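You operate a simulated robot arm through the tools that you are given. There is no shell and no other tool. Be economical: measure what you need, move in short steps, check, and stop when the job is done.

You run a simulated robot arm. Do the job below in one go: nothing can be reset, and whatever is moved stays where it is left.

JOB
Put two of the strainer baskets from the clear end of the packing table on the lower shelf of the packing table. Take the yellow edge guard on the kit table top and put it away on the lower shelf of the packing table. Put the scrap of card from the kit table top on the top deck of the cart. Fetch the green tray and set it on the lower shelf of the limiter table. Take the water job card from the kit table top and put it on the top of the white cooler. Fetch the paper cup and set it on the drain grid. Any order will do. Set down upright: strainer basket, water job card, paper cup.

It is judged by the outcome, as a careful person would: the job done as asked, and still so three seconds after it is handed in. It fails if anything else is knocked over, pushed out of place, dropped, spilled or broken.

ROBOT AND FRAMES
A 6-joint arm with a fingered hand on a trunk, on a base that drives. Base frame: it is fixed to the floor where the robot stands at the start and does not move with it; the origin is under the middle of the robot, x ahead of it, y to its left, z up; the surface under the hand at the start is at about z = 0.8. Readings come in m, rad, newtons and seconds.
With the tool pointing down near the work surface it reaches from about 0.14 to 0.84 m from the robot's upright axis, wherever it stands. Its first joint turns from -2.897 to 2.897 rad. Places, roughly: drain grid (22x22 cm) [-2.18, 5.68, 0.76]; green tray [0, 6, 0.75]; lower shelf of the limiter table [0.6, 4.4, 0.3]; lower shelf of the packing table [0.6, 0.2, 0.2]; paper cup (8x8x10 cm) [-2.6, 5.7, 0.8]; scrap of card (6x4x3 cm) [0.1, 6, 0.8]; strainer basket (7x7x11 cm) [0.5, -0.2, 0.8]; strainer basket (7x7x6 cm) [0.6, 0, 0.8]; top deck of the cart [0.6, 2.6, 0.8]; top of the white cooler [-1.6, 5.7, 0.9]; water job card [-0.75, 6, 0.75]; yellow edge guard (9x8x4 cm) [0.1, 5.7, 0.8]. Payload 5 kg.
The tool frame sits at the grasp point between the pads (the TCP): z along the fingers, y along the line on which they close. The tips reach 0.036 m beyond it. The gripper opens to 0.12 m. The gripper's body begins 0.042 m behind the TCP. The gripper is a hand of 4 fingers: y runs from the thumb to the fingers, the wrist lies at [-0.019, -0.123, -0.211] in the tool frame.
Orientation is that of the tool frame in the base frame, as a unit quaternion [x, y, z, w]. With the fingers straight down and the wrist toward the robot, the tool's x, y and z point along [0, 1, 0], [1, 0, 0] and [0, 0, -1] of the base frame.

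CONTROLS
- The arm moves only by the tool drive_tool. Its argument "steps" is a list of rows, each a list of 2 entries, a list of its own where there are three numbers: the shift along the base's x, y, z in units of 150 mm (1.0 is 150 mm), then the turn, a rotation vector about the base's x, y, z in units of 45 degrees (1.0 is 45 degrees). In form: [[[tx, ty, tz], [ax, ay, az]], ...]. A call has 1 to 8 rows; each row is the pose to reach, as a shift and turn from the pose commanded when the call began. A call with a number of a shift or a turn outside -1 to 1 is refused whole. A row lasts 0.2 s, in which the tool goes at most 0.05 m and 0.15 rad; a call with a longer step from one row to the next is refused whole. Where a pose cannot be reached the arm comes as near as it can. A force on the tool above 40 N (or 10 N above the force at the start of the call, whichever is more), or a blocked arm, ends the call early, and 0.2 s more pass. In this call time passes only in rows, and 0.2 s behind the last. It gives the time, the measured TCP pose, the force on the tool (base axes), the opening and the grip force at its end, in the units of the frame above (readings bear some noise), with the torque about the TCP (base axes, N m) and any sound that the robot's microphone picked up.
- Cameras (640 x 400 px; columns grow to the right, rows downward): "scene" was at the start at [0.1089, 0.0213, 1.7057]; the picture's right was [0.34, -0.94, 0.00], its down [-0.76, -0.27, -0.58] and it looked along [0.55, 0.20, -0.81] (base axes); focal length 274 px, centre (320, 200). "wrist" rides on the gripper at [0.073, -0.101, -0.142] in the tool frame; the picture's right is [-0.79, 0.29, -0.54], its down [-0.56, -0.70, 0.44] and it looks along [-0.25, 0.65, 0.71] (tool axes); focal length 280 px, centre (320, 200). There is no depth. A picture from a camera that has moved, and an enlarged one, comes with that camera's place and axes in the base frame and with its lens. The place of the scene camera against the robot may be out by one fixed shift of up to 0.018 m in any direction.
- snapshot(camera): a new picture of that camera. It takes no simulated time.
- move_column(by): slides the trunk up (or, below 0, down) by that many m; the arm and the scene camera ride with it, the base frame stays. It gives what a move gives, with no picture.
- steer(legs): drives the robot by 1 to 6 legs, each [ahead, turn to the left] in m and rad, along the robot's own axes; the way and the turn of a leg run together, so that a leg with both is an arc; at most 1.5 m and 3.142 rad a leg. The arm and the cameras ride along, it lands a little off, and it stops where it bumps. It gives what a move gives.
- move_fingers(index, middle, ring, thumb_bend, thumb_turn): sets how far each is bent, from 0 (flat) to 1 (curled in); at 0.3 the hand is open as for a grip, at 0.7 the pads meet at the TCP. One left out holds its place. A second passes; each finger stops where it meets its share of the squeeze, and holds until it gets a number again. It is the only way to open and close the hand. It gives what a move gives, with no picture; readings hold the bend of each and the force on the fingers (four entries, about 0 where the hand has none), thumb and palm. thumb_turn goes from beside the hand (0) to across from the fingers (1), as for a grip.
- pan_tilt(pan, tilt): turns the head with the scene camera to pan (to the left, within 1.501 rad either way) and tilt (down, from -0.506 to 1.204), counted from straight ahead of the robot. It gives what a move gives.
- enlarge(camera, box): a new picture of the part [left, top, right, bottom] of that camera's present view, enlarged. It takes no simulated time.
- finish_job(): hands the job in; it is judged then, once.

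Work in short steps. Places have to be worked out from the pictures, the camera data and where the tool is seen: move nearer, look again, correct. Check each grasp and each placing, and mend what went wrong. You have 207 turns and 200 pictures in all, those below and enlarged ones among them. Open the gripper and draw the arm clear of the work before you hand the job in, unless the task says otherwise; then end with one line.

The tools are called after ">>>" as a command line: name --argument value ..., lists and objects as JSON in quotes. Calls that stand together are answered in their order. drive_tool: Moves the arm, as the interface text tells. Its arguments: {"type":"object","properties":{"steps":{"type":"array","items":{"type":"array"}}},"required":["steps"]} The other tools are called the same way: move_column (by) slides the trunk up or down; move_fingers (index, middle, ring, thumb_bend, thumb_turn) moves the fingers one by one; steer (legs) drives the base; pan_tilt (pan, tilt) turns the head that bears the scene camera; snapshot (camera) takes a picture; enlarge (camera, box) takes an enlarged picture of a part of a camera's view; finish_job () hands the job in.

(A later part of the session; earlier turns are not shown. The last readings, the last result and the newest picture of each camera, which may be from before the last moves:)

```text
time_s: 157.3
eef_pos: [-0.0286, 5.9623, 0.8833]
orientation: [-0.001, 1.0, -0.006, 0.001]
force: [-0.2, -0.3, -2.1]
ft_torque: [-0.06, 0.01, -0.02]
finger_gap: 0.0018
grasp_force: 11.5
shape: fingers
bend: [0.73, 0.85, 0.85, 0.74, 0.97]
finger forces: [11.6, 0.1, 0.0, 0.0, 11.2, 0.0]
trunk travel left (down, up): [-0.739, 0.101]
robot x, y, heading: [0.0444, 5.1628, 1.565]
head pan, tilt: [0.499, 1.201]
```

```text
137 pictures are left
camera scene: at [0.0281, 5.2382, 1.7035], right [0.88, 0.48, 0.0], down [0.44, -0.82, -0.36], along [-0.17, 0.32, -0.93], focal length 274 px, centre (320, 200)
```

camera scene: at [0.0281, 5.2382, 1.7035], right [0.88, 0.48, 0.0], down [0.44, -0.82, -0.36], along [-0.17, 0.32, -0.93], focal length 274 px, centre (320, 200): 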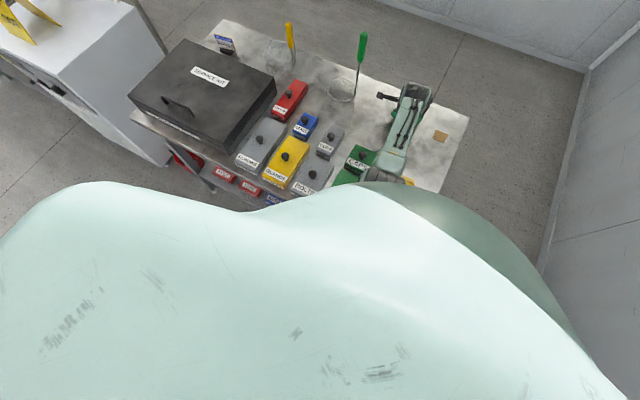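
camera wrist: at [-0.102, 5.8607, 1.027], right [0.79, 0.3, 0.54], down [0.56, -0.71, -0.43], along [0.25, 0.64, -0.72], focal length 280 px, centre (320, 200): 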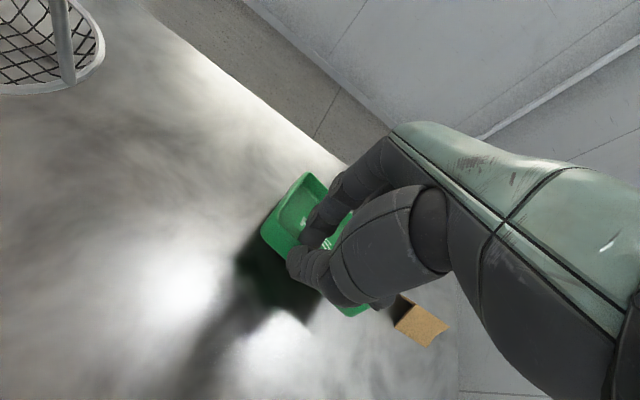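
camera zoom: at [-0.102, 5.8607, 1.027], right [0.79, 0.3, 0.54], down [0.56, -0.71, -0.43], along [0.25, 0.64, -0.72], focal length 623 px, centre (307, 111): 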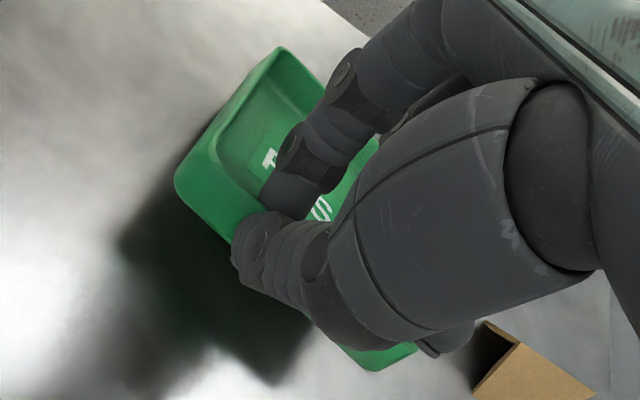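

The tray hangs from index and thumb, slightly tilted but held. I lift it high, draw it in a little, and take it round to face the limiter table from the aisle, keeping away from that table's top.

>>> drive_tool --steps '[[[0, 0, 0.2], [0, 0, 0]], [[0, 0, 0.45], [0, 0, 0]], [[0, 0, 0.75], [0, 0, 0]], [[0.1, -0.2, 0.9], [0, 0, 0]], [[0.2, -0.4, 0.9], [0, 0, 0]], [[0.4, -0.6, 0.9], [0, 0, 0]]]'

>>> steer --legs '[[-0.5, 0], [0, 1.57], [0.6, 0]]'

>>> snapshot --camera "wrist"

```text
time_s: 158.7
eef_pos: [0.0342, 5.8689, 1.0196]
orientation: [0.0, 1.0, -0.005, 0.0]
force: [-0.3, 0.4, -1.5]
ft_torque: [-0.04, 0.05, 0.0]
finger_gap: 0.0026
grasp_force: 11.3
shape: fingers
bend: [0.73, 0.85, 0.85, 0.74, 0.97]
finger forces: [12.2, 0.0, 0.1, 0.0, 10.5, 0.0]
trunk travel left (down, up): [-0.739, 0.101]
robot x, y, heading: [0.0441, 5.1614, 1.569]
head pan, tilt: [0.499, 1.201]
```

```text
time_s: 169.6
eef_pos: [-1.2705, 4.7264, 1.0209]
orientation: [-0.686, 0.728, -0.004, 0.004]
force: [-0.3, -0.5, -3.0]
ft_torque: [0.02, -0.06, -0.02]
finger_gap: 0.0024
grasp_force: 10.8
shape: fingers
bend: [0.73, 0.85, 0.85, 0.74, 0.97]
finger forces: [11.9, 0.0, 0.0, 0.0, 9.9, 0.0]
trunk travel left (down, up): [-0.739, 0.101]
robot x, y, heading: [-0.5591, 4.6968, 3.08]
head pan, tilt: [0.499, 1.201]
```

```text
136 pictures are left
camera wrist: at [-1.1751, 4.6472, 1.1626], right [-0.25, 0.8, 0.54], down [0.74, 0.52, -0.43], along [-0.63, 0.29, -0.72], focal length 280 px, centre (320, 200)
```

wrist: 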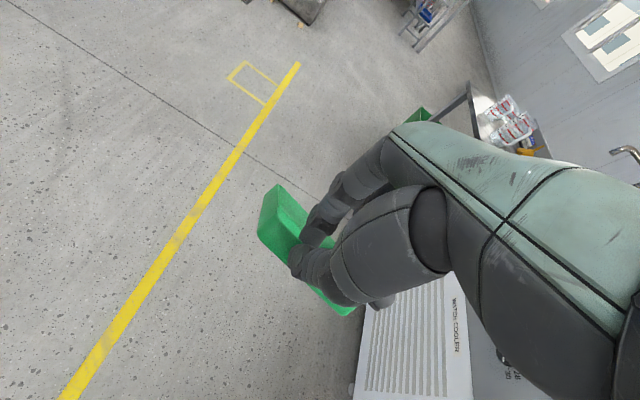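

The tray droops a bit; I tighten the grip, then turn to face the limiter table.

>>> move_fingers --index 1.0 --thumb_bend 0.95

>>> steer --legs '[[0, -1.54], [0, -1.54]]'

>>> pan_tilt --pan 0 --tilt 0.6

>>> snapshot --camera "scene"

>>> snapshot --camera "wrist"

```text
time_s: 170.6
eef_pos: [-1.2691, 4.7267, 1.019]
orientation: [-0.686, 0.728, -0.005, 0.004]
force: [-0.5, 0.0, 0.0]
ft_torque: [-0.01, -0.02, 0.0]
finger_gap: 0.0049
grasp_force: 0.1
shape: fingers
bend: [0.72, 0.85, 0.85, 0.86, 0.97]
finger forces: [0.1, 0.0, 0.0, 0.0, 0.0, 0.0]
trunk travel left (down, up): [-0.739, 0.101]
robot x, y, heading: [-0.5637, 4.6964, 3.084]
head pan, tilt: [0.499, 1.201]
```

```text
time_s: 179.9
eef_pos: [0.1448, 4.7167, 1.0191]
orientation: [0.702, 0.712, -0.004, -0.005]
force: [-0.6, 1.1, -0.2]
ft_torque: [0.0, 0.02, -0.05]
finger_gap: 0.0065
grasp_force: 0.0
shape: fingers
bend: [0.72, 0.85, 0.85, 0.87, 0.97]
finger forces: [0.1, 0.0, 0.1, 0.0, 0.0, 0.1]
trunk travel left (down, up): [-0.739, 0.101]
robot x, y, heading: [-0.562, 4.6956, 0.011]
head pan, tilt: [0.499, 1.201]
```

```text
time_s: 180.9
eef_pos: [0.1449, 4.717, 1.018]
orientation: [0.702, 0.712, -0.005, -0.005]
force: [-0.3, 0.1, -0.2]
ft_torque: [0.01, -0.01, 0.02]
finger_gap: 0.0066
grasp_force: 0.1
shape: fingers
bend: [0.72, 0.85, 0.85, 0.87, 0.97]
finger forces: [0.0, 0.0, 0.0, 0.1, 0.1, 0.1]
trunk travel left (down, up): [-0.739, 0.101]
robot x, y, heading: [-0.5621, 4.6962, 0.015]
head pan, tilt: [0.0, 0.6]
```

```text
135 pictures are left
camera scene: at [-0.4338, 4.6941, 1.7481], right [0.01, -1.0, 0.0], down [-0.57, -0.01, -0.82], along [0.82, 0.01, -0.57], focal length 274 px, centre (320, 200)
```

scene: 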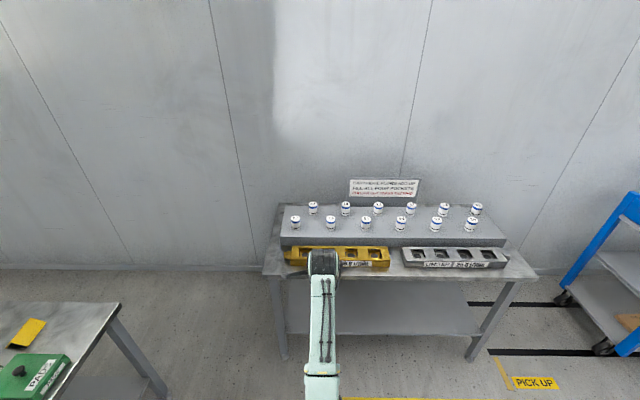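

```text
134 pictures are left
camera wrist: at [0.0432, 4.7876, 1.1626], right [0.31, -0.78, 0.54], down [-0.7, -0.57, -0.43], along [0.65, -0.24, -0.72], focal length 280 px, centre (320, 200)
```

wrist: 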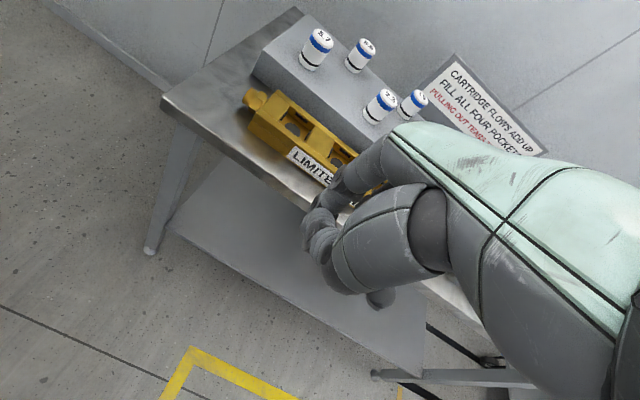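

The tightening slipped the thumb and the tray fell on the floor behind me. I turn back to find it.

>>> steer --legs '[[0, 1.57]]'

>>> move_fingers --index 0.3 --middle 0.3 --ring 0.3 --thumb_bend 0.3

>>> pan_tilt --pan 1.3 --tilt 0.9

>>> snapshot --camera "scene"

```text
time_s: 185.8
eef_pos: [-0.5636, 5.4031, 1.0196]
orientation: [0.006, 1.0, -0.006, 0.001]
force: [0.0, 0.1, 0.1]
ft_torque: [0.01, -0.01, 0.01]
finger_gap: 0.0066
grasp_force: 0.1
shape: fingers
bend: [0.72, 0.85, 0.85, 0.87, 0.97]
finger forces: [0.1, 0.0, 0.0, 0.0, 0.0, 0.0]
trunk travel left (down, up): [-0.739, 0.101]
robot x, y, heading: [-0.5645, 4.6931, 1.554]
head pan, tilt: [0.0, 0.6]
```

```text
time_s: 186.8
eef_pos: [-0.5637, 5.4035, 1.0197]
orientation: [0.008, 1.0, -0.005, 0.0]
force: [0.3, -0.4, -0.3]
ft_torque: [-0.03, 0.03, 0.02]
finger_gap: 0.1228
grasp_force: 0.0
shape: fingers
bend: [0.3, 0.3, 0.3, 0.3, 0.97]
finger forces: [0.1, 0.0, 0.0, 0.0, 0.0, 0.1]
trunk travel left (down, up): [-0.739, 0.101]
robot x, y, heading: [-0.5629, 4.6925, 1.557]
head pan, tilt: [0.0, 0.6]
```

```text
time_s: 188.2
eef_pos: [-0.5632, 5.4024, 1.0209]
orientation: [0.007, 1.0, -0.005, 0.0]
force: [-0.4, 0.3, 0.5]
ft_torque: [0.0, -0.02, 0.03]
finger_gap: 0.1229
grasp_force: 0.1
shape: fingers
bend: [0.3, 0.3, 0.3, 0.3, 0.97]
finger forces: [0.1, 0.0, 0.0, 0.0, 0.0, 0.0]
trunk travel left (down, up): [-0.739, 0.101]
robot x, y, heading: [-0.5608, 4.697, 1.552]
head pan, tilt: [1.3, 0.901]
```

```text
133 pictures are left
camera scene: at [-0.6241, 4.7441, 1.7234], right [0.28, 0.96, 0.0], down [0.75, -0.22, -0.62], along [-0.6, 0.18, -0.78], focal length 274 px, centre (320, 200)
```

scene: 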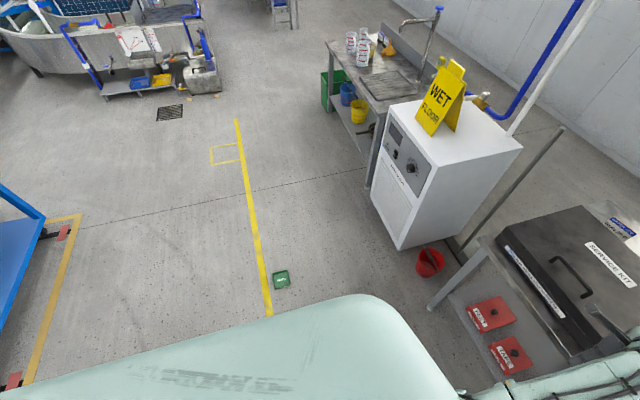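

The tray lies right side up on the floor at about [-1.38,4.71]. This time I will grip it across its full width with a wider opening. I turn to it and lower the trunk.

>>> steer --legs '[[0, 1.585], [0.08, 0]]'

>>> move_fingers --index 0.18 --middle 0.18 --ring 0.18 --thumb_bend 0.18

>>> move_column --by -0.4

>>> move_column --by -0.32

>>> snapshot --camera "wrist"

```text
time_s: 193.9
eef_pos: [-1.3503, 4.6876, 1.0188]
orientation: [-0.706, 0.709, -0.004, 0.004]
force: [-0.2, -0.1, -0.6]
ft_torque: [0.03, -0.01, 0.02]
finger_gap: 0.1233
grasp_force: 0.1
shape: fingers
bend: [0.3, 0.3, 0.3, 0.3, 0.97]
finger forces: [0.0, 0.1, 0.0, 0.0, 0.1, 0.1]
trunk travel left (down, up): [-0.739, 0.101]
robot x, y, heading: [-0.6403, 4.6937, 3.141]
head pan, tilt: [1.3, 0.901]
```

```text
time_s: 194.9
eef_pos: [-1.3484, 4.6893, 1.0202]
orientation: [-0.706, 0.708, -0.004, 0.004]
force: [-0.1, 0.2, 0.2]
ft_torque: [0.0, 0.03, 0.02]
finger_gap: 0.1555
grasp_force: 0.1
shape: fingers
bend: [0.18, 0.18, 0.18, 0.18, 0.97]
finger forces: [0.0, 0.0, 0.0, 0.2, 0.0, 0.0]
trunk travel left (down, up): [-0.739, 0.101]
robot x, y, heading: [-0.6409, 4.698, 3.136]
head pan, tilt: [1.3, 0.901]
```

```text
time_s: 198.7
eef_pos: [-1.3492, 4.687, 0.6193]
orientation: [-0.706, 0.708, -0.004, 0.005]
force: [0.7, -0.9, 0.3]
ft_torque: [0.01, 0.01, -0.01]
finger_gap: 0.1557
grasp_force: 0.0
shape: fingers
bend: [0.18, 0.18, 0.18, 0.18, 0.97]
finger forces: [0.0, 0.1, 0.0, 0.1, 0.1, 0.1]
trunk travel left (down, up): [-0.339, 0.501]
robot x, y, heading: [-0.642, 4.6923, 3.137]
head pan, tilt: [1.3, 0.901]
```

```text
time_s: 201.9
eef_pos: [-1.3497, 4.6884, 0.2996]
orientation: [-0.706, 0.708, -0.004, 0.004]
force: [0.2, -0.1, 0.0]
ft_torque: [-0.02, 0.03, 0.02]
finger_gap: 0.1553
grasp_force: 0.0
shape: fingers
bend: [0.18, 0.18, 0.18, 0.18, 0.97]
finger forces: [0.1, 0.0, 0.0, 0.0, 0.0, 0.0]
trunk travel left (down, up): [-0.019, 0.821]
robot x, y, heading: [-0.6424, 4.6955, 3.136]
head pan, tilt: [1.3, 0.901]
```

```text
132 pictures are left
camera wrist: at [-1.2507, 4.6139, 0.4426], right [-0.29, 0.79, 0.54], down [0.71, 0.56, -0.43], along [-0.64, 0.25, -0.72], focal length 280 px, centre (320, 200)
```

wrist: 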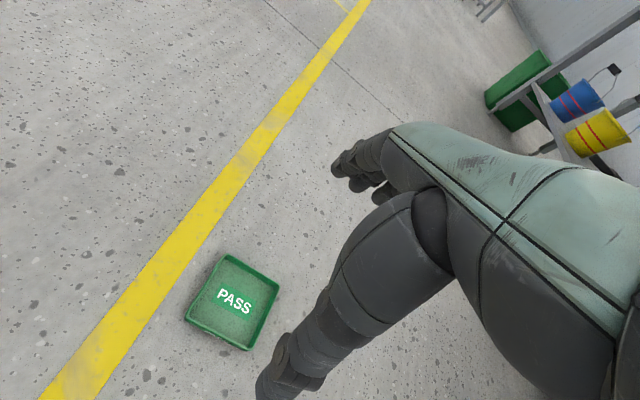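

Tray spans x -1.42..-1.32, y 4.65..4.75, square to the hand. I centre over it (-1.371, 4.702) and descend.

>>> drive_tool --steps '[[[-0.14, 0.09, -0.2], [0, 0, 0]], [[-0.14, 0.09, -0.5], [0, 0, 0]], [[-0.14, 0.09, -0.8], [0, 0, 0]], [[-0.14, 0.09, -1.0], [0, 0, 0]]]'

>>> snapshot --camera "wrist"

```text
time_s: 202.9
eef_pos: [-1.3711, 4.7016, 0.1493]
orientation: [-0.706, 0.708, -0.004, 0.005]
force: [-0.2, 0.2, 0.5]
ft_torque: [-0.02, -0.04, 0.04]
finger_gap: 0.1555
grasp_force: 0.0
shape: fingers
bend: [0.18, 0.18, 0.18, 0.18, 0.97]
finger forces: [0.0, 0.0, 0.0, 0.0, 0.1, 0.1]
trunk travel left (down, up): [-0.019, 0.821]
robot x, y, heading: [-0.6395, 4.6955, 3.134]
head pan, tilt: [1.3, 0.901]
```

```text
131 pictures are left
camera wrist: at [-1.2728, 4.6285, 0.2919], right [-0.29, 0.79, 0.54], down [0.71, 0.56, -0.43], along [-0.64, 0.25, -0.72], focal length 280 px, centre (320, 200)
```

wrist: 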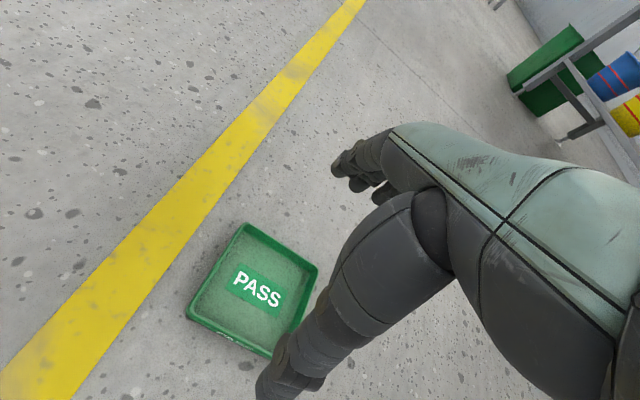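

Centred within a few mm. I descend the rest.

>>> drive_tool --steps '[[[0.01, -0.04, -0.25], [0, 0, 0]], [[0.01, -0.04, -0.5], [0, 0, 0]], [[0.01, -0.04, -0.62], [0, 0, 0]], [[0.01, -0.04, -0.67], [0, 0, 0]]]'

>>> snapshot --camera "wrist"

```text
time_s: 203.9
eef_pos: [-1.3704, 4.6957, 0.0473]
orientation: [-0.706, 0.708, -0.005, 0.004]
force: [0.2, -1.1, 0.0]
ft_torque: [0.01, -0.03, 0.0]
finger_gap: 0.1558
grasp_force: 0.0
shape: fingers
bend: [0.18, 0.18, 0.18, 0.18, 0.97]
finger forces: [0.0, 0.0, 0.0, 0.0, 0.0, 0.0]
trunk travel left (down, up): [-0.019, 0.821]
robot x, y, heading: [-0.6422, 4.6926, 3.132]
head pan, tilt: [1.3, 0.901]
```

```text
130 pictures are left
camera wrist: at [-1.2712, 4.622, 0.1903], right [-0.29, 0.79, 0.54], down [0.71, 0.56, -0.43], along [-0.64, 0.25, -0.72], focal length 280 px, centre (320, 200)
```

wrist: 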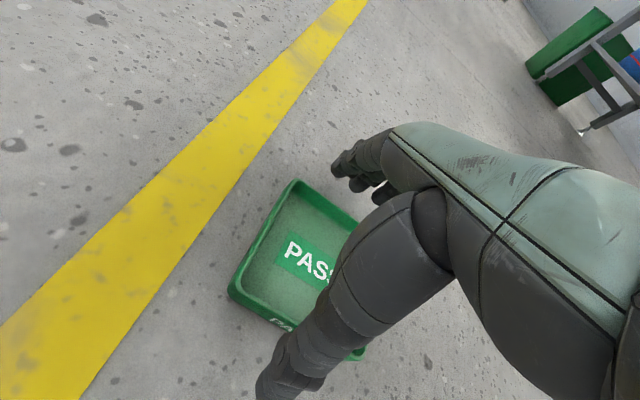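

Thumb is outside the near wall, fingers beyond the far wall. I close.

>>> move_fingers --index 0.5 --middle 0.5 --ring 0.5 --thumb_bend 0.5

>>> snapshot --camera "wrist"

```text
time_s: 204.9
eef_pos: [-1.3705, 4.6957, 0.0491]
orientation: [-0.705, 0.709, -0.004, 0.004]
force: [-1.4, -0.4, 4.6]
ft_torque: [0.1, 0.31, 0.03]
finger_gap: 0.1041
grasp_force: 19.6
shape: fingers
bend: [0.42, 0.44, 0.45, 0.36, 0.95]
finger forces: [8.0, 7.0, 5.6, 0.1, 18.2, 0.0]
trunk travel left (down, up): [-0.019, 0.821]
robot x, y, heading: [-0.642, 4.6993, 3.14]
head pan, tilt: [1.3, 0.901]
```

```text
129 pictures are left
camera wrist: at [-1.2716, 4.622, 0.1914], right [-0.29, 0.79, 0.54], down [0.71, 0.56, -0.44], along [-0.65, 0.25, -0.72], focal length 280 px, centre (320, 200)
```

wrist: 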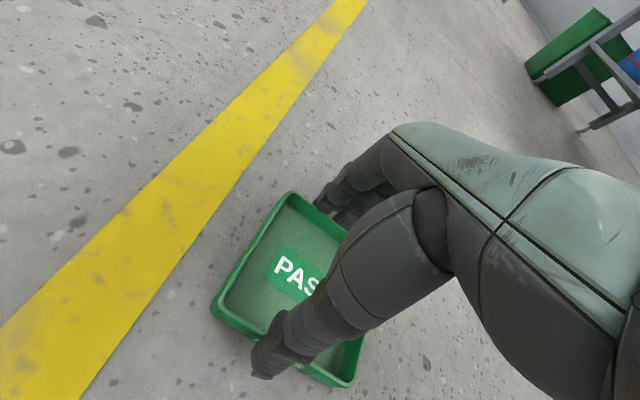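

All three fingers and the thumb press the outer walls (gap 0.104). I lift a little and check.

>>> drive_tool --steps '[[[0, 0, 0.2], [0, 0, 0]], [[0, 0, 0.5], [0, 0, 0]], [[0, 0, 0.8], [0, 0, 0]]]'

>>> snapshot --camera "wrist"

```text
time_s: 205.7
eef_pos: [-1.3689, 4.6947, 0.1694]
orientation: [-0.706, 0.709, -0.005, 0.004]
force: [-0.7, -0.1, -2.4]
ft_torque: [-0.02, 0.01, 0.0]
finger_gap: 0.1037
grasp_force: 18.8
shape: fingers
bend: [0.42, 0.45, 0.45, 0.36, 0.95]
finger forces: [7.7, 6.5, 5.1, 0.0, 18.3, 0.1]
trunk travel left (down, up): [-0.019, 0.821]
robot x, y, heading: [-0.6424, 4.6936, 3.135]
head pan, tilt: [1.3, 0.901]
```

```text
128 pictures are left
camera wrist: at [-1.271, 4.6208, 0.3134], right [-0.29, 0.79, 0.54], down [0.71, 0.56, -0.43], along [-0.64, 0.25, -0.72], focal length 280 px, centre (320, 200)
```

wrist: 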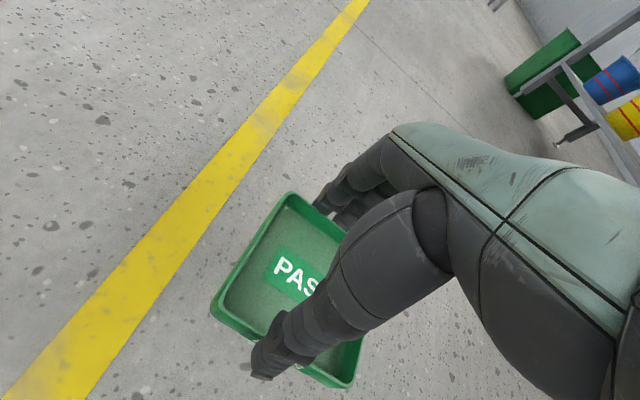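

Firmly held, bottom 47 mm below the TCP. I bring the forearm level, raise the trunk a little, and turn to the limiter table.

>>> drive_tool --steps '[[[0, 0, 0.25], [0, 0, 0]], [[0, 0, 0.5], [0, 0, 0]], [[0, 0, 0.75], [0, 0, 0]]]'

>>> move_column --by 0.12

>>> steer --legs '[[0, -1.57], [0, -1.57]]'

>>> pan_tilt --pan 0 --tilt 0.4

>>> snapshot --camera "scene"

>>> snapshot --camera "wrist"

```text
time_s: 206.5
eef_pos: [-1.3683, 4.6962, 0.2816]
orientation: [-0.706, 0.709, -0.004, 0.004]
force: [-0.5, -0.4, -0.8]
ft_torque: [-0.02, 0.01, 0.02]
finger_gap: 0.1039
grasp_force: 18.7
shape: fingers
bend: [0.42, 0.45, 0.45, 0.36, 0.95]
finger forces: [7.8, 6.4, 5.0, 0.0, 18.1, 0.1]
trunk travel left (down, up): [-0.019, 0.821]
robot x, y, heading: [-0.6405, 4.6954, 3.137]
head pan, tilt: [1.3, 0.901]
```

```text
time_s: 208.0
eef_pos: [-1.3679, 4.6971, 0.4013]
orientation: [-0.706, 0.709, -0.004, 0.003]
force: [0.4, 0.1, -1.2]
ft_torque: [0.0, 0.05, 0.01]
finger_gap: 0.1039
grasp_force: 19.0
shape: fingers
bend: [0.42, 0.45, 0.45, 0.36, 0.95]
finger forces: [7.8, 6.5, 5.2, 0.0, 18.2, 0.1]
trunk travel left (down, up): [-0.139, 0.701]
robot x, y, heading: [-0.6431, 4.6951, 3.135]
head pan, tilt: [1.3, 0.901]
```

```text
time_s: 217.6
eef_pos: [0.0851, 4.6776, 0.4009]
orientation: [0.717, 0.697, -0.004, -0.003]
force: [-0.6, 0.5, -1.0]
ft_torque: [0.02, 0.01, 0.04]
finger_gap: 0.103
grasp_force: 17.6
shape: fingers
bend: [0.43, 0.45, 0.46, 0.36, 0.95]
finger forces: [7.2, 5.9, 4.6, 0.0, 16.8, 0.0]
trunk travel left (down, up): [-0.139, 0.701]
robot x, y, heading: [-0.64, 4.7003, -0.03]
head pan, tilt: [1.3, 0.901]
```

```text
time_s: 219.0
eef_pos: [0.0841, 4.6773, 0.4007]
orientation: [0.717, 0.697, -0.004, -0.005]
force: [0.2, -0.4, -1.9]
ft_torque: [0.02, -0.06, -0.03]
finger_gap: 0.1033
grasp_force: 16.8
shape: fingers
bend: [0.43, 0.45, 0.46, 0.36, 0.95]
finger forces: [7.1, 6.0, 4.7, 0.0, 16.8, 0.0]
trunk travel left (down, up): [-0.139, 0.701]
robot x, y, heading: [-0.6417, 4.6935, -0.032]
head pan, tilt: [0.0, 0.4]
```

```text
127 pictures are left
camera scene: at [-0.5088, 4.6893, 1.1663], right [-0.03, -1.0, 0.0], down [-0.39, 0.01, -0.92], along [0.92, -0.03, -0.39], focal length 274 px, centre (320, 200)
```

scene: 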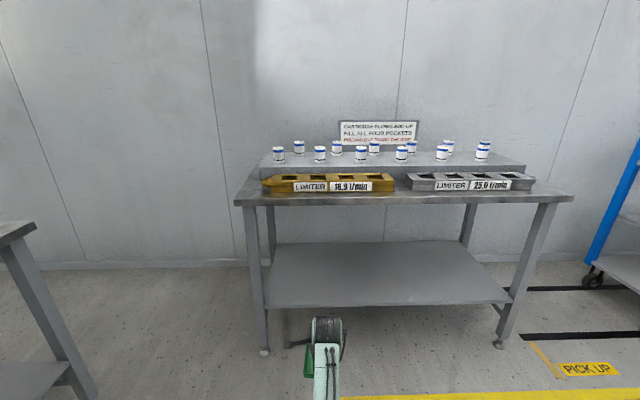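

```text
126 pictures are left
camera wrist: at [-0.0135, 4.752, 0.5444], right [0.27, -0.8, 0.54], down [-0.72, -0.54, -0.43], along [0.64, -0.27, -0.72], focal length 280 px, centre (320, 200)
```

wrist: 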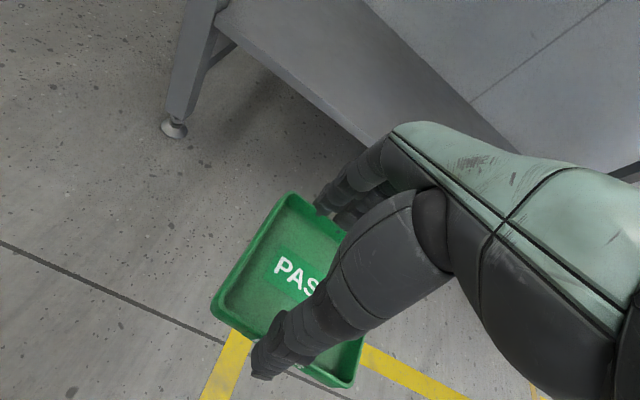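

The limiter shelf is empty (front edge x≈0.38, z≈0.3). I drive in 0.45 m at this height.

>>> steer --legs '[[0.45, 0]]'

>>> snapshot --camera "wrist"

>>> snapshot --camera "scene"

```text
time_s: 222.0
eef_pos: [0.5356, 4.6731, 0.4006]
orientation: [0.713, 0.701, -0.004, -0.005]
force: [0.1, 0.3, -1.7]
ft_torque: [0.02, 0.0, 0.02]
finger_gap: 0.1032
grasp_force: 17.1
shape: fingers
bend: [0.43, 0.45, 0.46, 0.36, 0.95]
finger forces: [7.2, 5.9, 4.6, 0.0, 16.8, 0.0]
trunk travel left (down, up): [-0.139, 0.701]
robot x, y, heading: [-0.1896, 4.6864, -0.02]
head pan, tilt: [0.0, 0.4]
```

```text
125 pictures are left
camera wrist: at [0.4374, 4.7472, 0.5442], right [0.28, -0.79, 0.54], down [-0.72, -0.55, -0.43], along [0.64, -0.26, -0.72], focal length 280 px, centre (320, 200)
```

wrist: 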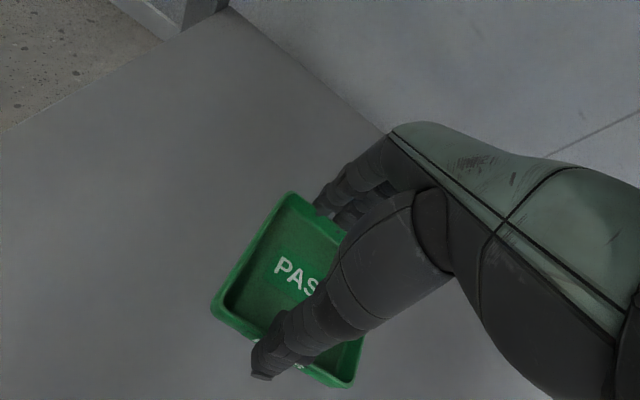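

```text
124 pictures are left
camera scene: at [-0.0571, 4.6789, 1.1663], right [-0.02, -1.0, 0.0], down [-0.39, 0.01, -0.92], along [0.92, -0.02, -0.39], focal length 274 px, centre (320, 200)
```

scene: 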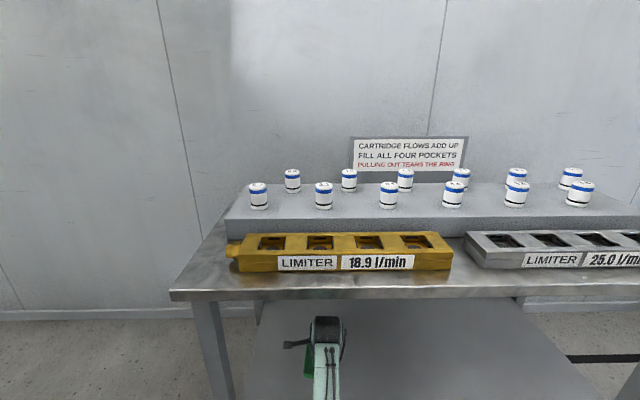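

Tray is over the shelf, away from edges. I lower until contact.

>>> drive_tool --steps '[[[0, 0, -0.15], [0, 0, 0]], [[0, 0, -0.27], [0, 0, 0]], [[0, 0, -0.32], [0, 0, 0]], [[0, 0, -0.35], [0, 0, 0]], [[0, 0, -0.38], [0, 0, 0]], [[0, 0, -0.41], [0, 0, 0]]]'

>>> snapshot --camera "wrist"

```text
time_s: 223.4
eef_pos: [0.5368, 4.6744, 0.3454]
orientation: [0.713, 0.701, 0.0, -0.001]
force: [-3.1, 1.4, 30.4]
ft_torque: [0.01, 0.66, -0.06]
finger_gap: 0.1038
grasp_force: 18.9
shape: fingers
bend: [0.44, 0.46, 0.46, 0.36, 0.95]
finger forces: [6.0, 5.3, 3.8, 0.0, 23.0, 0.0]
trunk travel left (down, up): [-0.139, 0.701]
robot x, y, heading: [-0.192, 4.6826, -0.023]
head pan, tilt: [0.0, 0.4]
```

```text
123 pictures are left
camera wrist: at [0.4374, 4.7468, 0.4878], right [0.27, -0.79, 0.54], down [-0.71, -0.55, -0.44], along [0.65, -0.26, -0.71], focal length 280 px, centre (320, 200)
```

wrist: 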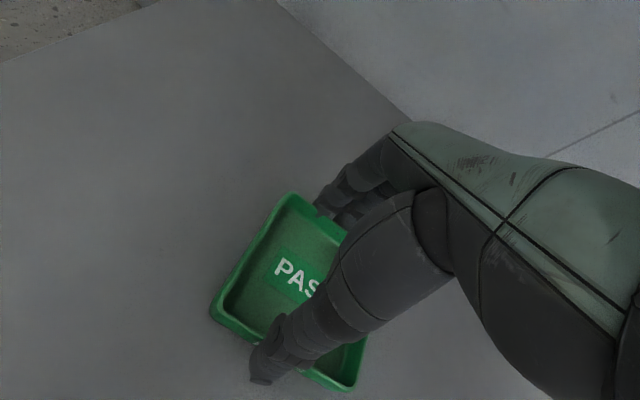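

Contact. I relieve a few mm, open, and lift the hand off.

>>> drive_tool --steps '[[[0, 0, 0.03], [0, 0, 0]]]'

>>> move_fingers --index 0.18 --middle 0.18 --ring 0.18 --thumb_bend 0.18

>>> drive_tool --steps '[[[0, 0, 0.15], [0, 0, 0]], [[0, 0, 0.35], [0, 0, 0]], [[0, 0, 0.5], [0, 0, 0]]]'

>>> snapshot --camera "wrist"

```text
time_s: 223.8
eef_pos: [0.5367, 4.6733, 0.3472]
orientation: [0.713, 0.701, -0.003, -0.003]
force: [6.1, 1.4, 18.3]
ft_torque: [-0.05, 0.0, 0.1]
finger_gap: 0.1034
grasp_force: 19.2
shape: fingers
bend: [0.43, 0.45, 0.46, 0.36, 0.95]
finger forces: [8.4, 7.2, 5.6, 0.0, 17.5, 0.0]
trunk travel left (down, up): [-0.139, 0.701]
robot x, y, heading: [-0.1884, 4.6871, -0.024]
head pan, tilt: [0.0, 0.4]
```

```text
time_s: 224.8
eef_pos: [0.5352, 4.6727, 0.3449]
orientation: [0.713, 0.701, -0.004, -0.004]
force: [-0.3, -0.1, -0.3]
ft_torque: [0.0, 0.01, 0.03]
finger_gap: 0.1554
grasp_force: 0.1
shape: fingers
bend: [0.18, 0.18, 0.18, 0.18, 0.97]
finger forces: [0.0, 0.0, 0.0, 0.0, 0.0, 0.0]
trunk travel left (down, up): [-0.139, 0.701]
robot x, y, heading: [-0.1875, 4.6846, -0.021]
head pan, tilt: [0.0, 0.4]
```

```text
time_s: 225.6
eef_pos: [0.537, 4.6737, 0.4205]
orientation: [0.713, 0.701, -0.004, -0.004]
force: [0.4, -0.1, -0.1]
ft_torque: [0.02, -0.01, 0.0]
finger_gap: 0.1557
grasp_force: 0.0
shape: fingers
bend: [0.18, 0.18, 0.18, 0.18, 0.97]
finger forces: [0.0, 0.0, 0.0, 0.0, 0.0, 0.0]
trunk travel left (down, up): [-0.139, 0.701]
robot x, y, heading: [-0.1904, 4.6844, -0.023]
head pan, tilt: [0.0, 0.4]
```

```text
122 pictures are left
camera wrist: at [0.4372, 4.7473, 0.5634], right [0.28, -0.79, 0.54], down [-0.72, -0.55, -0.43], along [0.64, -0.26, -0.72], focal length 280 px, centre (320, 200)
```

wrist: 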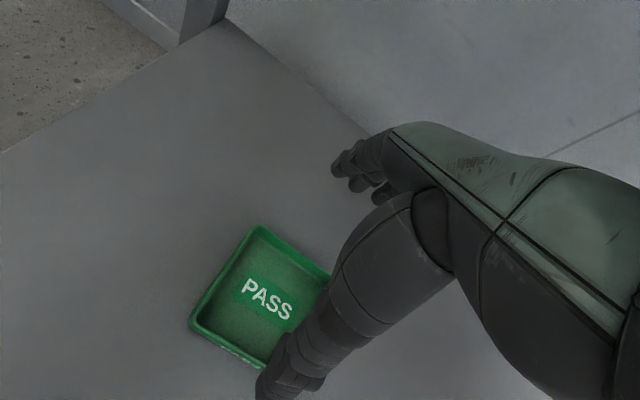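

The tray sits on the limiter shelf. I back out, raise the trunk, and go to the kit table for the scrap of card.

>>> steer --legs '[[-0.45, 0]]'

>>> move_column --by 0.4

>>> move_column --by 0.22

>>> steer --legs '[[0, 0.58], [0.9, 0], [0, 1.01]]'

>>> snapshot --camera "wrist"

```text
time_s: 228.5
eef_pos: [0.0842, 4.6829, 0.4204]
orientation: [0.713, 0.701, -0.004, -0.005]
force: [-0.4, 0.4, -0.3]
ft_torque: [0.04, 0.0, -0.02]
finger_gap: 0.1559
grasp_force: 0.0
shape: fingers
bend: [0.18, 0.18, 0.18, 0.18, 0.97]
finger forces: [0.0, 0.0, 0.0, 0.0, 0.0, 0.1]
trunk travel left (down, up): [-0.139, 0.701]
robot x, y, heading: [-0.6407, 4.6898, -0.016]
head pan, tilt: [0.0, 0.4]
```

```text
time_s: 232.3
eef_pos: [0.0856, 4.6849, 0.8197]
orientation: [0.713, 0.701, -0.005, -0.005]
force: [0.3, -0.7, -0.4]
ft_torque: [0.01, -0.01, -0.02]
finger_gap: 0.1558
grasp_force: 0.1
shape: fingers
bend: [0.18, 0.18, 0.18, 0.18, 0.97]
finger forces: [0.0, 0.1, 0.1, 0.1, 0.0, 0.0]
trunk travel left (down, up): [-0.539, 0.301]
robot x, y, heading: [-0.64, 4.6911, -0.016]
head pan, tilt: [0.0, 0.4]
```

```text
time_s: 234.7
eef_pos: [0.0855, 4.6837, 1.0408]
orientation: [0.713, 0.701, -0.005, -0.003]
force: [0.0, -0.5, -0.4]
ft_torque: [-0.01, -0.02, 0.0]
finger_gap: 0.1553
grasp_force: 0.1
shape: fingers
bend: [0.18, 0.18, 0.18, 0.18, 0.97]
finger forces: [0.1, 0.1, 0.0, 0.1, 0.0, 0.0]
trunk travel left (down, up): [-0.759, 0.081]
robot x, y, heading: [-0.6401, 4.6984, -0.024]
head pan, tilt: [0.0, 0.4]
```

```text
time_s: 244.7
eef_pos: [0.1262, 5.9019, 1.0403]
orientation: [0.003, 1.0, -0.006, 0.0]
force: [-0.8, -1.3, 0.9]
ft_torque: [0.03, 0.01, -0.03]
finger_gap: 0.1558
grasp_force: 0.0
shape: fingers
bend: [0.18, 0.18, 0.18, 0.18, 0.97]
finger forces: [0.0, 0.0, 0.0, 0.0, 0.0, 0.0]
trunk travel left (down, up): [-0.759, 0.081]
robot x, y, heading: [0.1226, 5.1738, 1.56]
head pan, tilt: [0.0, 0.4]
```

```text
121 pictures are left
camera wrist: at [0.0515, 5.8013, 1.183], right [0.79, 0.29, 0.54], down [0.56, -0.71, -0.43], along [0.26, 0.64, -0.72], focal length 280 px, centre (320, 200)
```

wrist: 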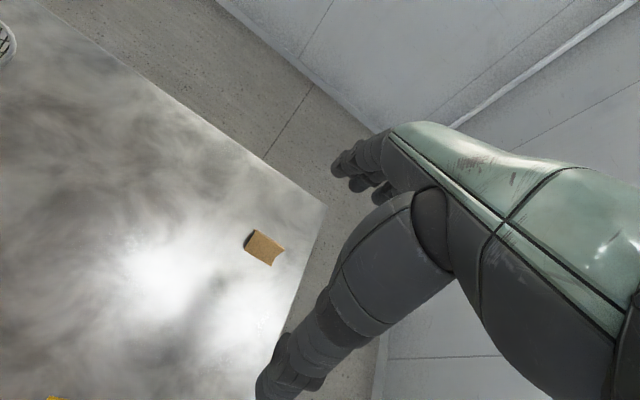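

Scrap centre [0.129,5.985], long side along x: the hand's closing axis fits its 4 cm side. I half close, move over it and descend.

>>> move_fingers --index 0.42 --middle 0.42 --ring 0.42 --thumb_bend 0.42

>>> drive_tool --steps '[[[0.02, 0.25, -0.1], [0, 0, 0]], [[0.02, 0.5, -0.25], [0, 0, 0]], [[0.02, 0.55, -0.5], [0, 0, 0]], [[0.02, 0.55, -0.8], [0, 0, 0]]]'

>>> snapshot --camera "wrist"

```text
time_s: 245.7
eef_pos: [0.1258, 5.9008, 1.0407]
orientation: [0.003, 1.0, -0.006, 0.0]
force: [-0.2, -0.2, 0.3]
ft_torque: [0.02, -0.04, 0.01]
finger_gap: 0.0889
grasp_force: 0.2
shape: fingers
bend: [0.42, 0.42, 0.42, 0.42, 0.97]
finger forces: [0.0, 0.0, 0.0, 0.0, 0.1, 0.0]
trunk travel left (down, up): [-0.759, 0.081]
robot x, y, heading: [0.1242, 5.1752, 1.558]
head pan, tilt: [0.0, 0.4]
```

```text
time_s: 246.7
eef_pos: [0.1289, 5.9859, 0.9208]
orientation: [0.003, 1.0, -0.005, 0.001]
force: [0.2, 0.3, 0.2]
ft_torque: [0.0, 0.01, 0.0]
finger_gap: 0.0886
grasp_force: 0.0
shape: fingers
bend: [0.42, 0.42, 0.42, 0.42, 0.97]
finger forces: [0.0, 0.0, 0.0, 0.0, 0.0, 0.0]
trunk travel left (down, up): [-0.759, 0.081]
robot x, y, heading: [0.1184, 5.1717, 1.56]
head pan, tilt: [0.0, 0.4]
```

```text
120 pictures are left
camera wrist: at [0.0547, 5.8866, 1.0631], right [0.79, 0.29, 0.54], down [0.56, -0.71, -0.43], along [0.26, 0.64, -0.72], focal length 280 px, centre (320, 200)
```

wrist: 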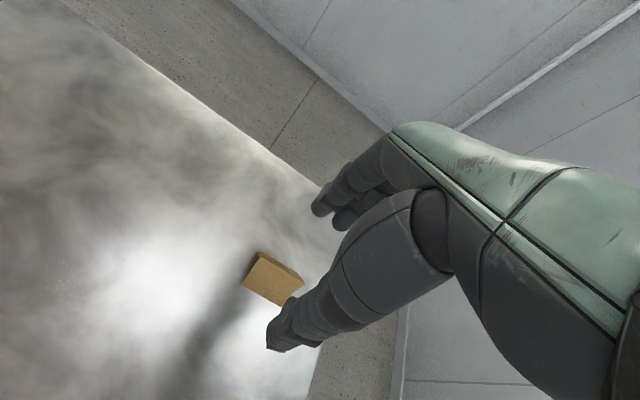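

Aligned. I descend and close gently.

>>> drive_tool --steps '[[[0, 0, -0.25], [0, 0, 0]], [[0, 0, -0.45], [0, 0, 0]], [[0, 0, -0.51], [0, 0, 0]]]'

>>> move_fingers --index 0.7 --middle 0.7 --ring 0.7 --thumb_bend 0.65

>>> snapshot --camera "wrist"

```text
time_s: 247.5
eef_pos: [0.1285, 5.9831, 0.8414]
orientation: [0.003, 1.0, -0.006, 0.0]
force: [0.2, -0.8, 0.3]
ft_torque: [-0.01, 0.04, 0.01]
finger_gap: 0.0884
grasp_force: 0.0
shape: fingers
bend: [0.42, 0.42, 0.42, 0.42, 0.97]
finger forces: [0.0, 0.0, 0.0, 0.0, 0.1, 0.1]
trunk travel left (down, up): [-0.759, 0.081]
robot x, y, heading: [0.1226, 5.1759, 1.559]
head pan, tilt: [0.0, 0.4]
```

```text
time_s: 248.5
eef_pos: [0.1277, 5.9836, 0.8429]
orientation: [0.003, 1.0, -0.007, 0.0]
force: [0.1, 0.9, 0.6]
ft_torque: [0.0, 0.06, -0.03]
finger_gap: 0.0393
grasp_force: 13.2
shape: fingers
bend: [0.63, 0.66, 0.68, 0.57, 0.95]
finger forces: [6.8, 5.5, 1.8, 0.0, 13.5, 0.0]
trunk travel left (down, up): [-0.759, 0.081]
robot x, y, heading: [0.1213, 5.1768, 1.564]
head pan, tilt: [0.0, 0.4]
```

```text
119 pictures are left
camera wrist: at [0.0541, 5.884, 0.9853], right [0.79, 0.29, 0.54], down [0.56, -0.71, -0.43], along [0.26, 0.64, -0.72], focal length 280 px, centre (320, 200)
```

wrist: 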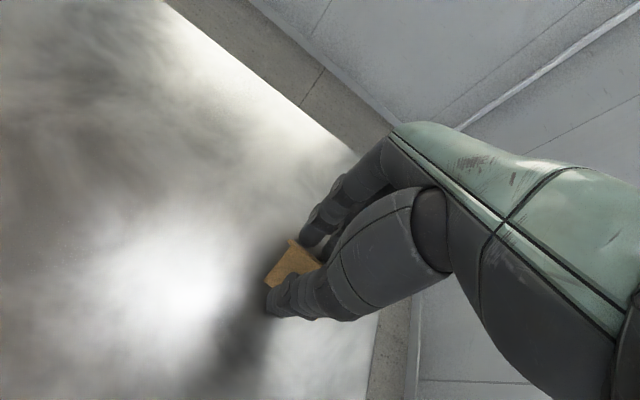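

Gripped by all three fingers and thumb. I lift, draw in, and go round toward the cart.

>>> drive_tool --steps '[[[0, 0, 0.25], [0, 0, 0]], [[0, 0, 0.55], [0, 0, 0]], [[0, 0, 0.85], [0, 0, 0]], [[0, -0.3, 1.0], [0, 0, 0]], [[0, -0.55, 1.0], [0, 0, 0]]]'

>>> snapshot --camera "wrist"

>>> steer --legs '[[0, -1.0], [-0.9, 0], [0, -1.96], [1.3, 0]]'

>>> pan_tilt --pan 0.7 --tilt 0.6

>>> snapshot --camera "scene"

```text
refused: row 4 steps farther than a row can; nothing moved
```

```text
118 pictures are left
camera wrist: at [0.0541, 5.884, 0.9853], right [0.79, 0.29, 0.54], down [0.56, -0.71, -0.43], along [0.26, 0.64, -0.72], focal length 280 px, centre (320, 200)
```

wrist: 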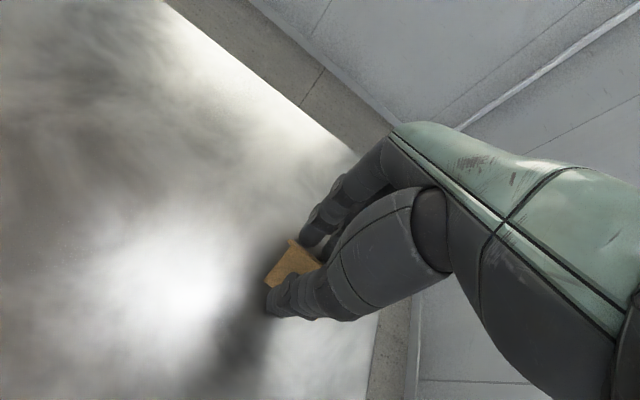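

```text
time_s: 269.1
eef_pos: [-0.2308, 2.6239, 0.8423]
orientation: [0.995, 0.099, 0.0, -0.006]
force: [0.1, 0.2, -0.5]
ft_torque: [0.03, 0.0, -0.01]
finger_gap: 0.0386
grasp_force: 12.5
shape: fingers
bend: [0.63, 0.66, 0.68, 0.57, 0.95]
finger forces: [6.0, 4.8, 1.7, 0.1, 12.3, 0.1]
trunk travel left (down, up): [-0.759, 0.081]
robot x, y, heading: [-0.3877, 3.4173, -1.374]
head pan, tilt: [0.0, 0.4]
```

```text
time_s: 270.1
eef_pos: [-0.2305, 2.6241, 0.8415]
orientation: [0.995, 0.1, 0.0, -0.006]
force: [0.4, -0.9, -0.2]
ft_torque: [0.0, 0.01, -0.03]
finger_gap: 0.0386
grasp_force: 12.7
shape: fingers
bend: [0.63, 0.66, 0.68, 0.57, 0.95]
finger forces: [6.1, 4.9, 1.7, 0.1, 12.4, 0.0]
trunk travel left (down, up): [-0.759, 0.081]
robot x, y, heading: [-0.3918, 3.4191, -1.375]
head pan, tilt: [0.7, 0.6]
```

```text
117 pictures are left
camera scene: at [-0.3044, 3.3294, 1.7682], right [-0.63, -0.78, 0.0], down [-0.44, 0.35, -0.83], along [0.64, -0.52, -0.56], focal length 274 px, centre (320, 200)
```

scene: 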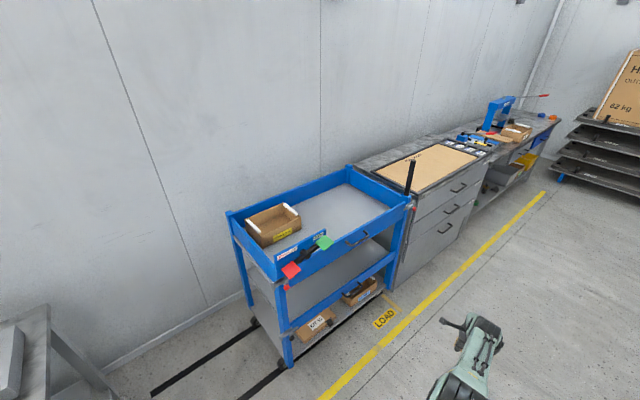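

The lift had been refused, so the sweep ran at table height; the scrap is still held and the sweep arc missed the rest (I'll check the guard later). I lift now, then aim at the cart's free deck at about [0.6,2.5].

>>> drive_tool --steps '[[[0, 0, 0.3], [0, 0, 0]], [[0, 0, 0.6], [0, 0, 0]], [[0, 0, 0.9], [0, 0, 0]], [[0, 0, 1.0], [0, 0, 0]]]'

>>> move_column --by 0.08

>>> steer --legs '[[0, 0.626], [0.45, 0]]'

>>> pan_tilt --pan 0 --tilt 0.7

>>> snapshot --camera "scene"

>>> snapshot --camera "wrist"

```text
time_s: 271.1
eef_pos: [-0.2295, 2.6265, 0.9907]
orientation: [0.995, 0.099, 0.0, -0.006]
force: [0.7, 0.2, -0.4]
ft_torque: [0.01, 0.0, 0.02]
finger_gap: 0.0384
grasp_force: 12.5
shape: fingers
bend: [0.63, 0.66, 0.68, 0.57, 0.95]
finger forces: [6.0, 4.8, 1.7, 0.1, 12.1, 0.1]
trunk travel left (down, up): [-0.759, 0.081]
robot x, y, heading: [-0.3878, 3.4173, -1.374]
head pan, tilt: [0.7, 0.6]
```

```text
time_s: 272.3
eef_pos: [-0.231, 2.6255, 1.0706]
orientation: [0.995, 0.099, -0.001, -0.006]
force: [-0.1, 0.4, -0.6]
ft_torque: [0.02, 0.03, 0.02]
finger_gap: 0.0387
grasp_force: 12.7
shape: fingers
bend: [0.63, 0.66, 0.68, 0.57, 0.95]
finger forces: [6.0, 4.7, 1.7, 0.1, 12.1, 0.1]
trunk travel left (down, up): [-0.839, 0.001]
robot x, y, heading: [-0.3867, 3.4182, -1.374]
head pan, tilt: [0.7, 0.6]
```

```text
time_s: 277.2
eef_pos: [0.5127, 2.5571, 1.072]
orientation: [0.919, 0.394, -0.003, -0.005]
force: [-0.2, 0.2, -0.1]
ft_torque: [0.04, -0.01, -0.01]
finger_gap: 0.0384
grasp_force: 12.5
shape: fingers
bend: [0.63, 0.66, 0.69, 0.57, 0.95]
finger forces: [5.8, 4.7, 1.7, 0.0, 11.9, 0.1]
trunk travel left (down, up): [-0.839, 0.001]
robot x, y, heading: [-0.0738, 3.1134, -0.766]
head pan, tilt: [0.7, 0.6]
```

```text
time_s: 278.2
eef_pos: [0.5117, 2.5571, 1.0709]
orientation: [0.919, 0.393, -0.002, -0.007]
force: [1.0, 0.4, -0.1]
ft_torque: [0.0, -0.05, -0.03]
finger_gap: 0.038
grasp_force: 12.1
shape: fingers
bend: [0.63, 0.66, 0.69, 0.57, 0.95]
finger forces: [5.9, 4.7, 1.7, 0.0, 11.9, 0.1]
trunk travel left (down, up): [-0.839, 0.001]
robot x, y, heading: [-0.0724, 3.1147, -0.764]
head pan, tilt: [0.0, 0.7]
```

```text
116 pictures are left
camera scene: at [0.0214, 3.0316, 1.8396], right [-0.69, -0.72, 0.0], down [-0.47, 0.44, -0.77], along [0.55, -0.53, -0.64], focal length 274 px, centre (320, 200)
```

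scene: 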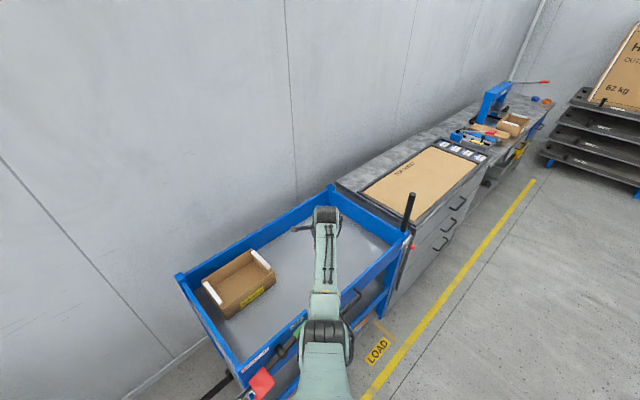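

```text
115 pictures are left
camera wrist: at [0.4902, 2.6776, 1.214], right [-0.33, -0.77, 0.54], down [-0.9, 0.08, -0.43], along [0.29, -0.63, -0.72], focal length 280 px, centre (320, 200)
```

wrist: 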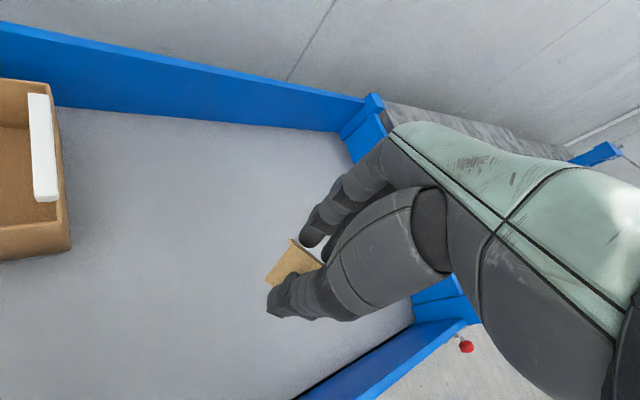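

The scrap is over the deck's free part. I lower with the trunk, then in small arm steps to contact.

>>> move_column --by -0.17

>>> drive_tool --steps '[[[0.1, -0.1, -0.15], [0, 0, 0]], [[0.1, -0.1, -0.28], [0, 0, 0]], [[0.1, -0.1, -0.34], [0, 0, 0]], [[0.1, -0.1, -0.38], [0, 0, 0]]]'

>>> snapshot --camera "wrist"

```text
time_s: 280.1
eef_pos: [0.513, 2.5568, 0.9008]
orientation: [0.919, 0.394, -0.002, -0.006]
force: [0.3, 0.2, 0.7]
ft_torque: [-0.02, 0.02, 0.02]
finger_gap: 0.0387
grasp_force: 12.0
shape: fingers
bend: [0.63, 0.66, 0.69, 0.57, 0.95]
finger forces: [5.9, 4.7, 1.6, 0.1, 11.9, 0.0]
trunk travel left (down, up): [-0.669, 0.171]
robot x, y, heading: [-0.0692, 3.114, -0.762]
head pan, tilt: [0.0, 0.7]
```

```text
time_s: 281.1
eef_pos: [0.5272, 2.5423, 0.8451]
orientation: [0.919, 0.394, -0.002, -0.005]
force: [-0.2, -0.4, 0.7]
ft_torque: [0.04, 0.03, -0.01]
finger_gap: 0.0384
grasp_force: 11.8
shape: fingers
bend: [0.63, 0.66, 0.69, 0.57, 0.95]
finger forces: [5.9, 4.7, 1.6, 0.1, 11.8, 0.0]
trunk travel left (down, up): [-0.669, 0.171]
robot x, y, heading: [-0.0732, 3.1127, -0.765]
head pan, tilt: [0.0, 0.7]
```

```text
114 pictures are left
camera wrist: at [0.5048, 2.6622, 0.9866], right [-0.33, -0.77, 0.54], down [-0.9, 0.08, -0.43], along [0.29, -0.63, -0.72], focal length 280 px, centre (320, 200)
```

wrist: 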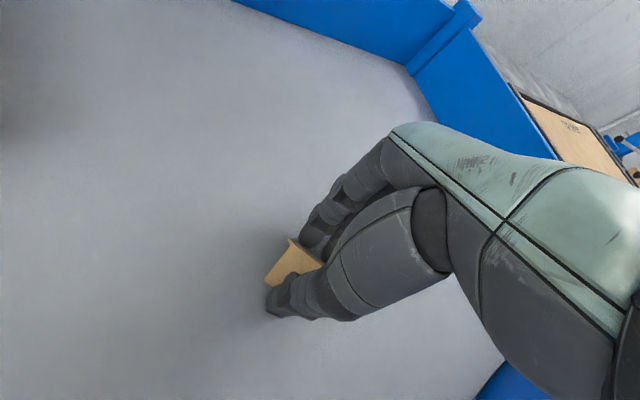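

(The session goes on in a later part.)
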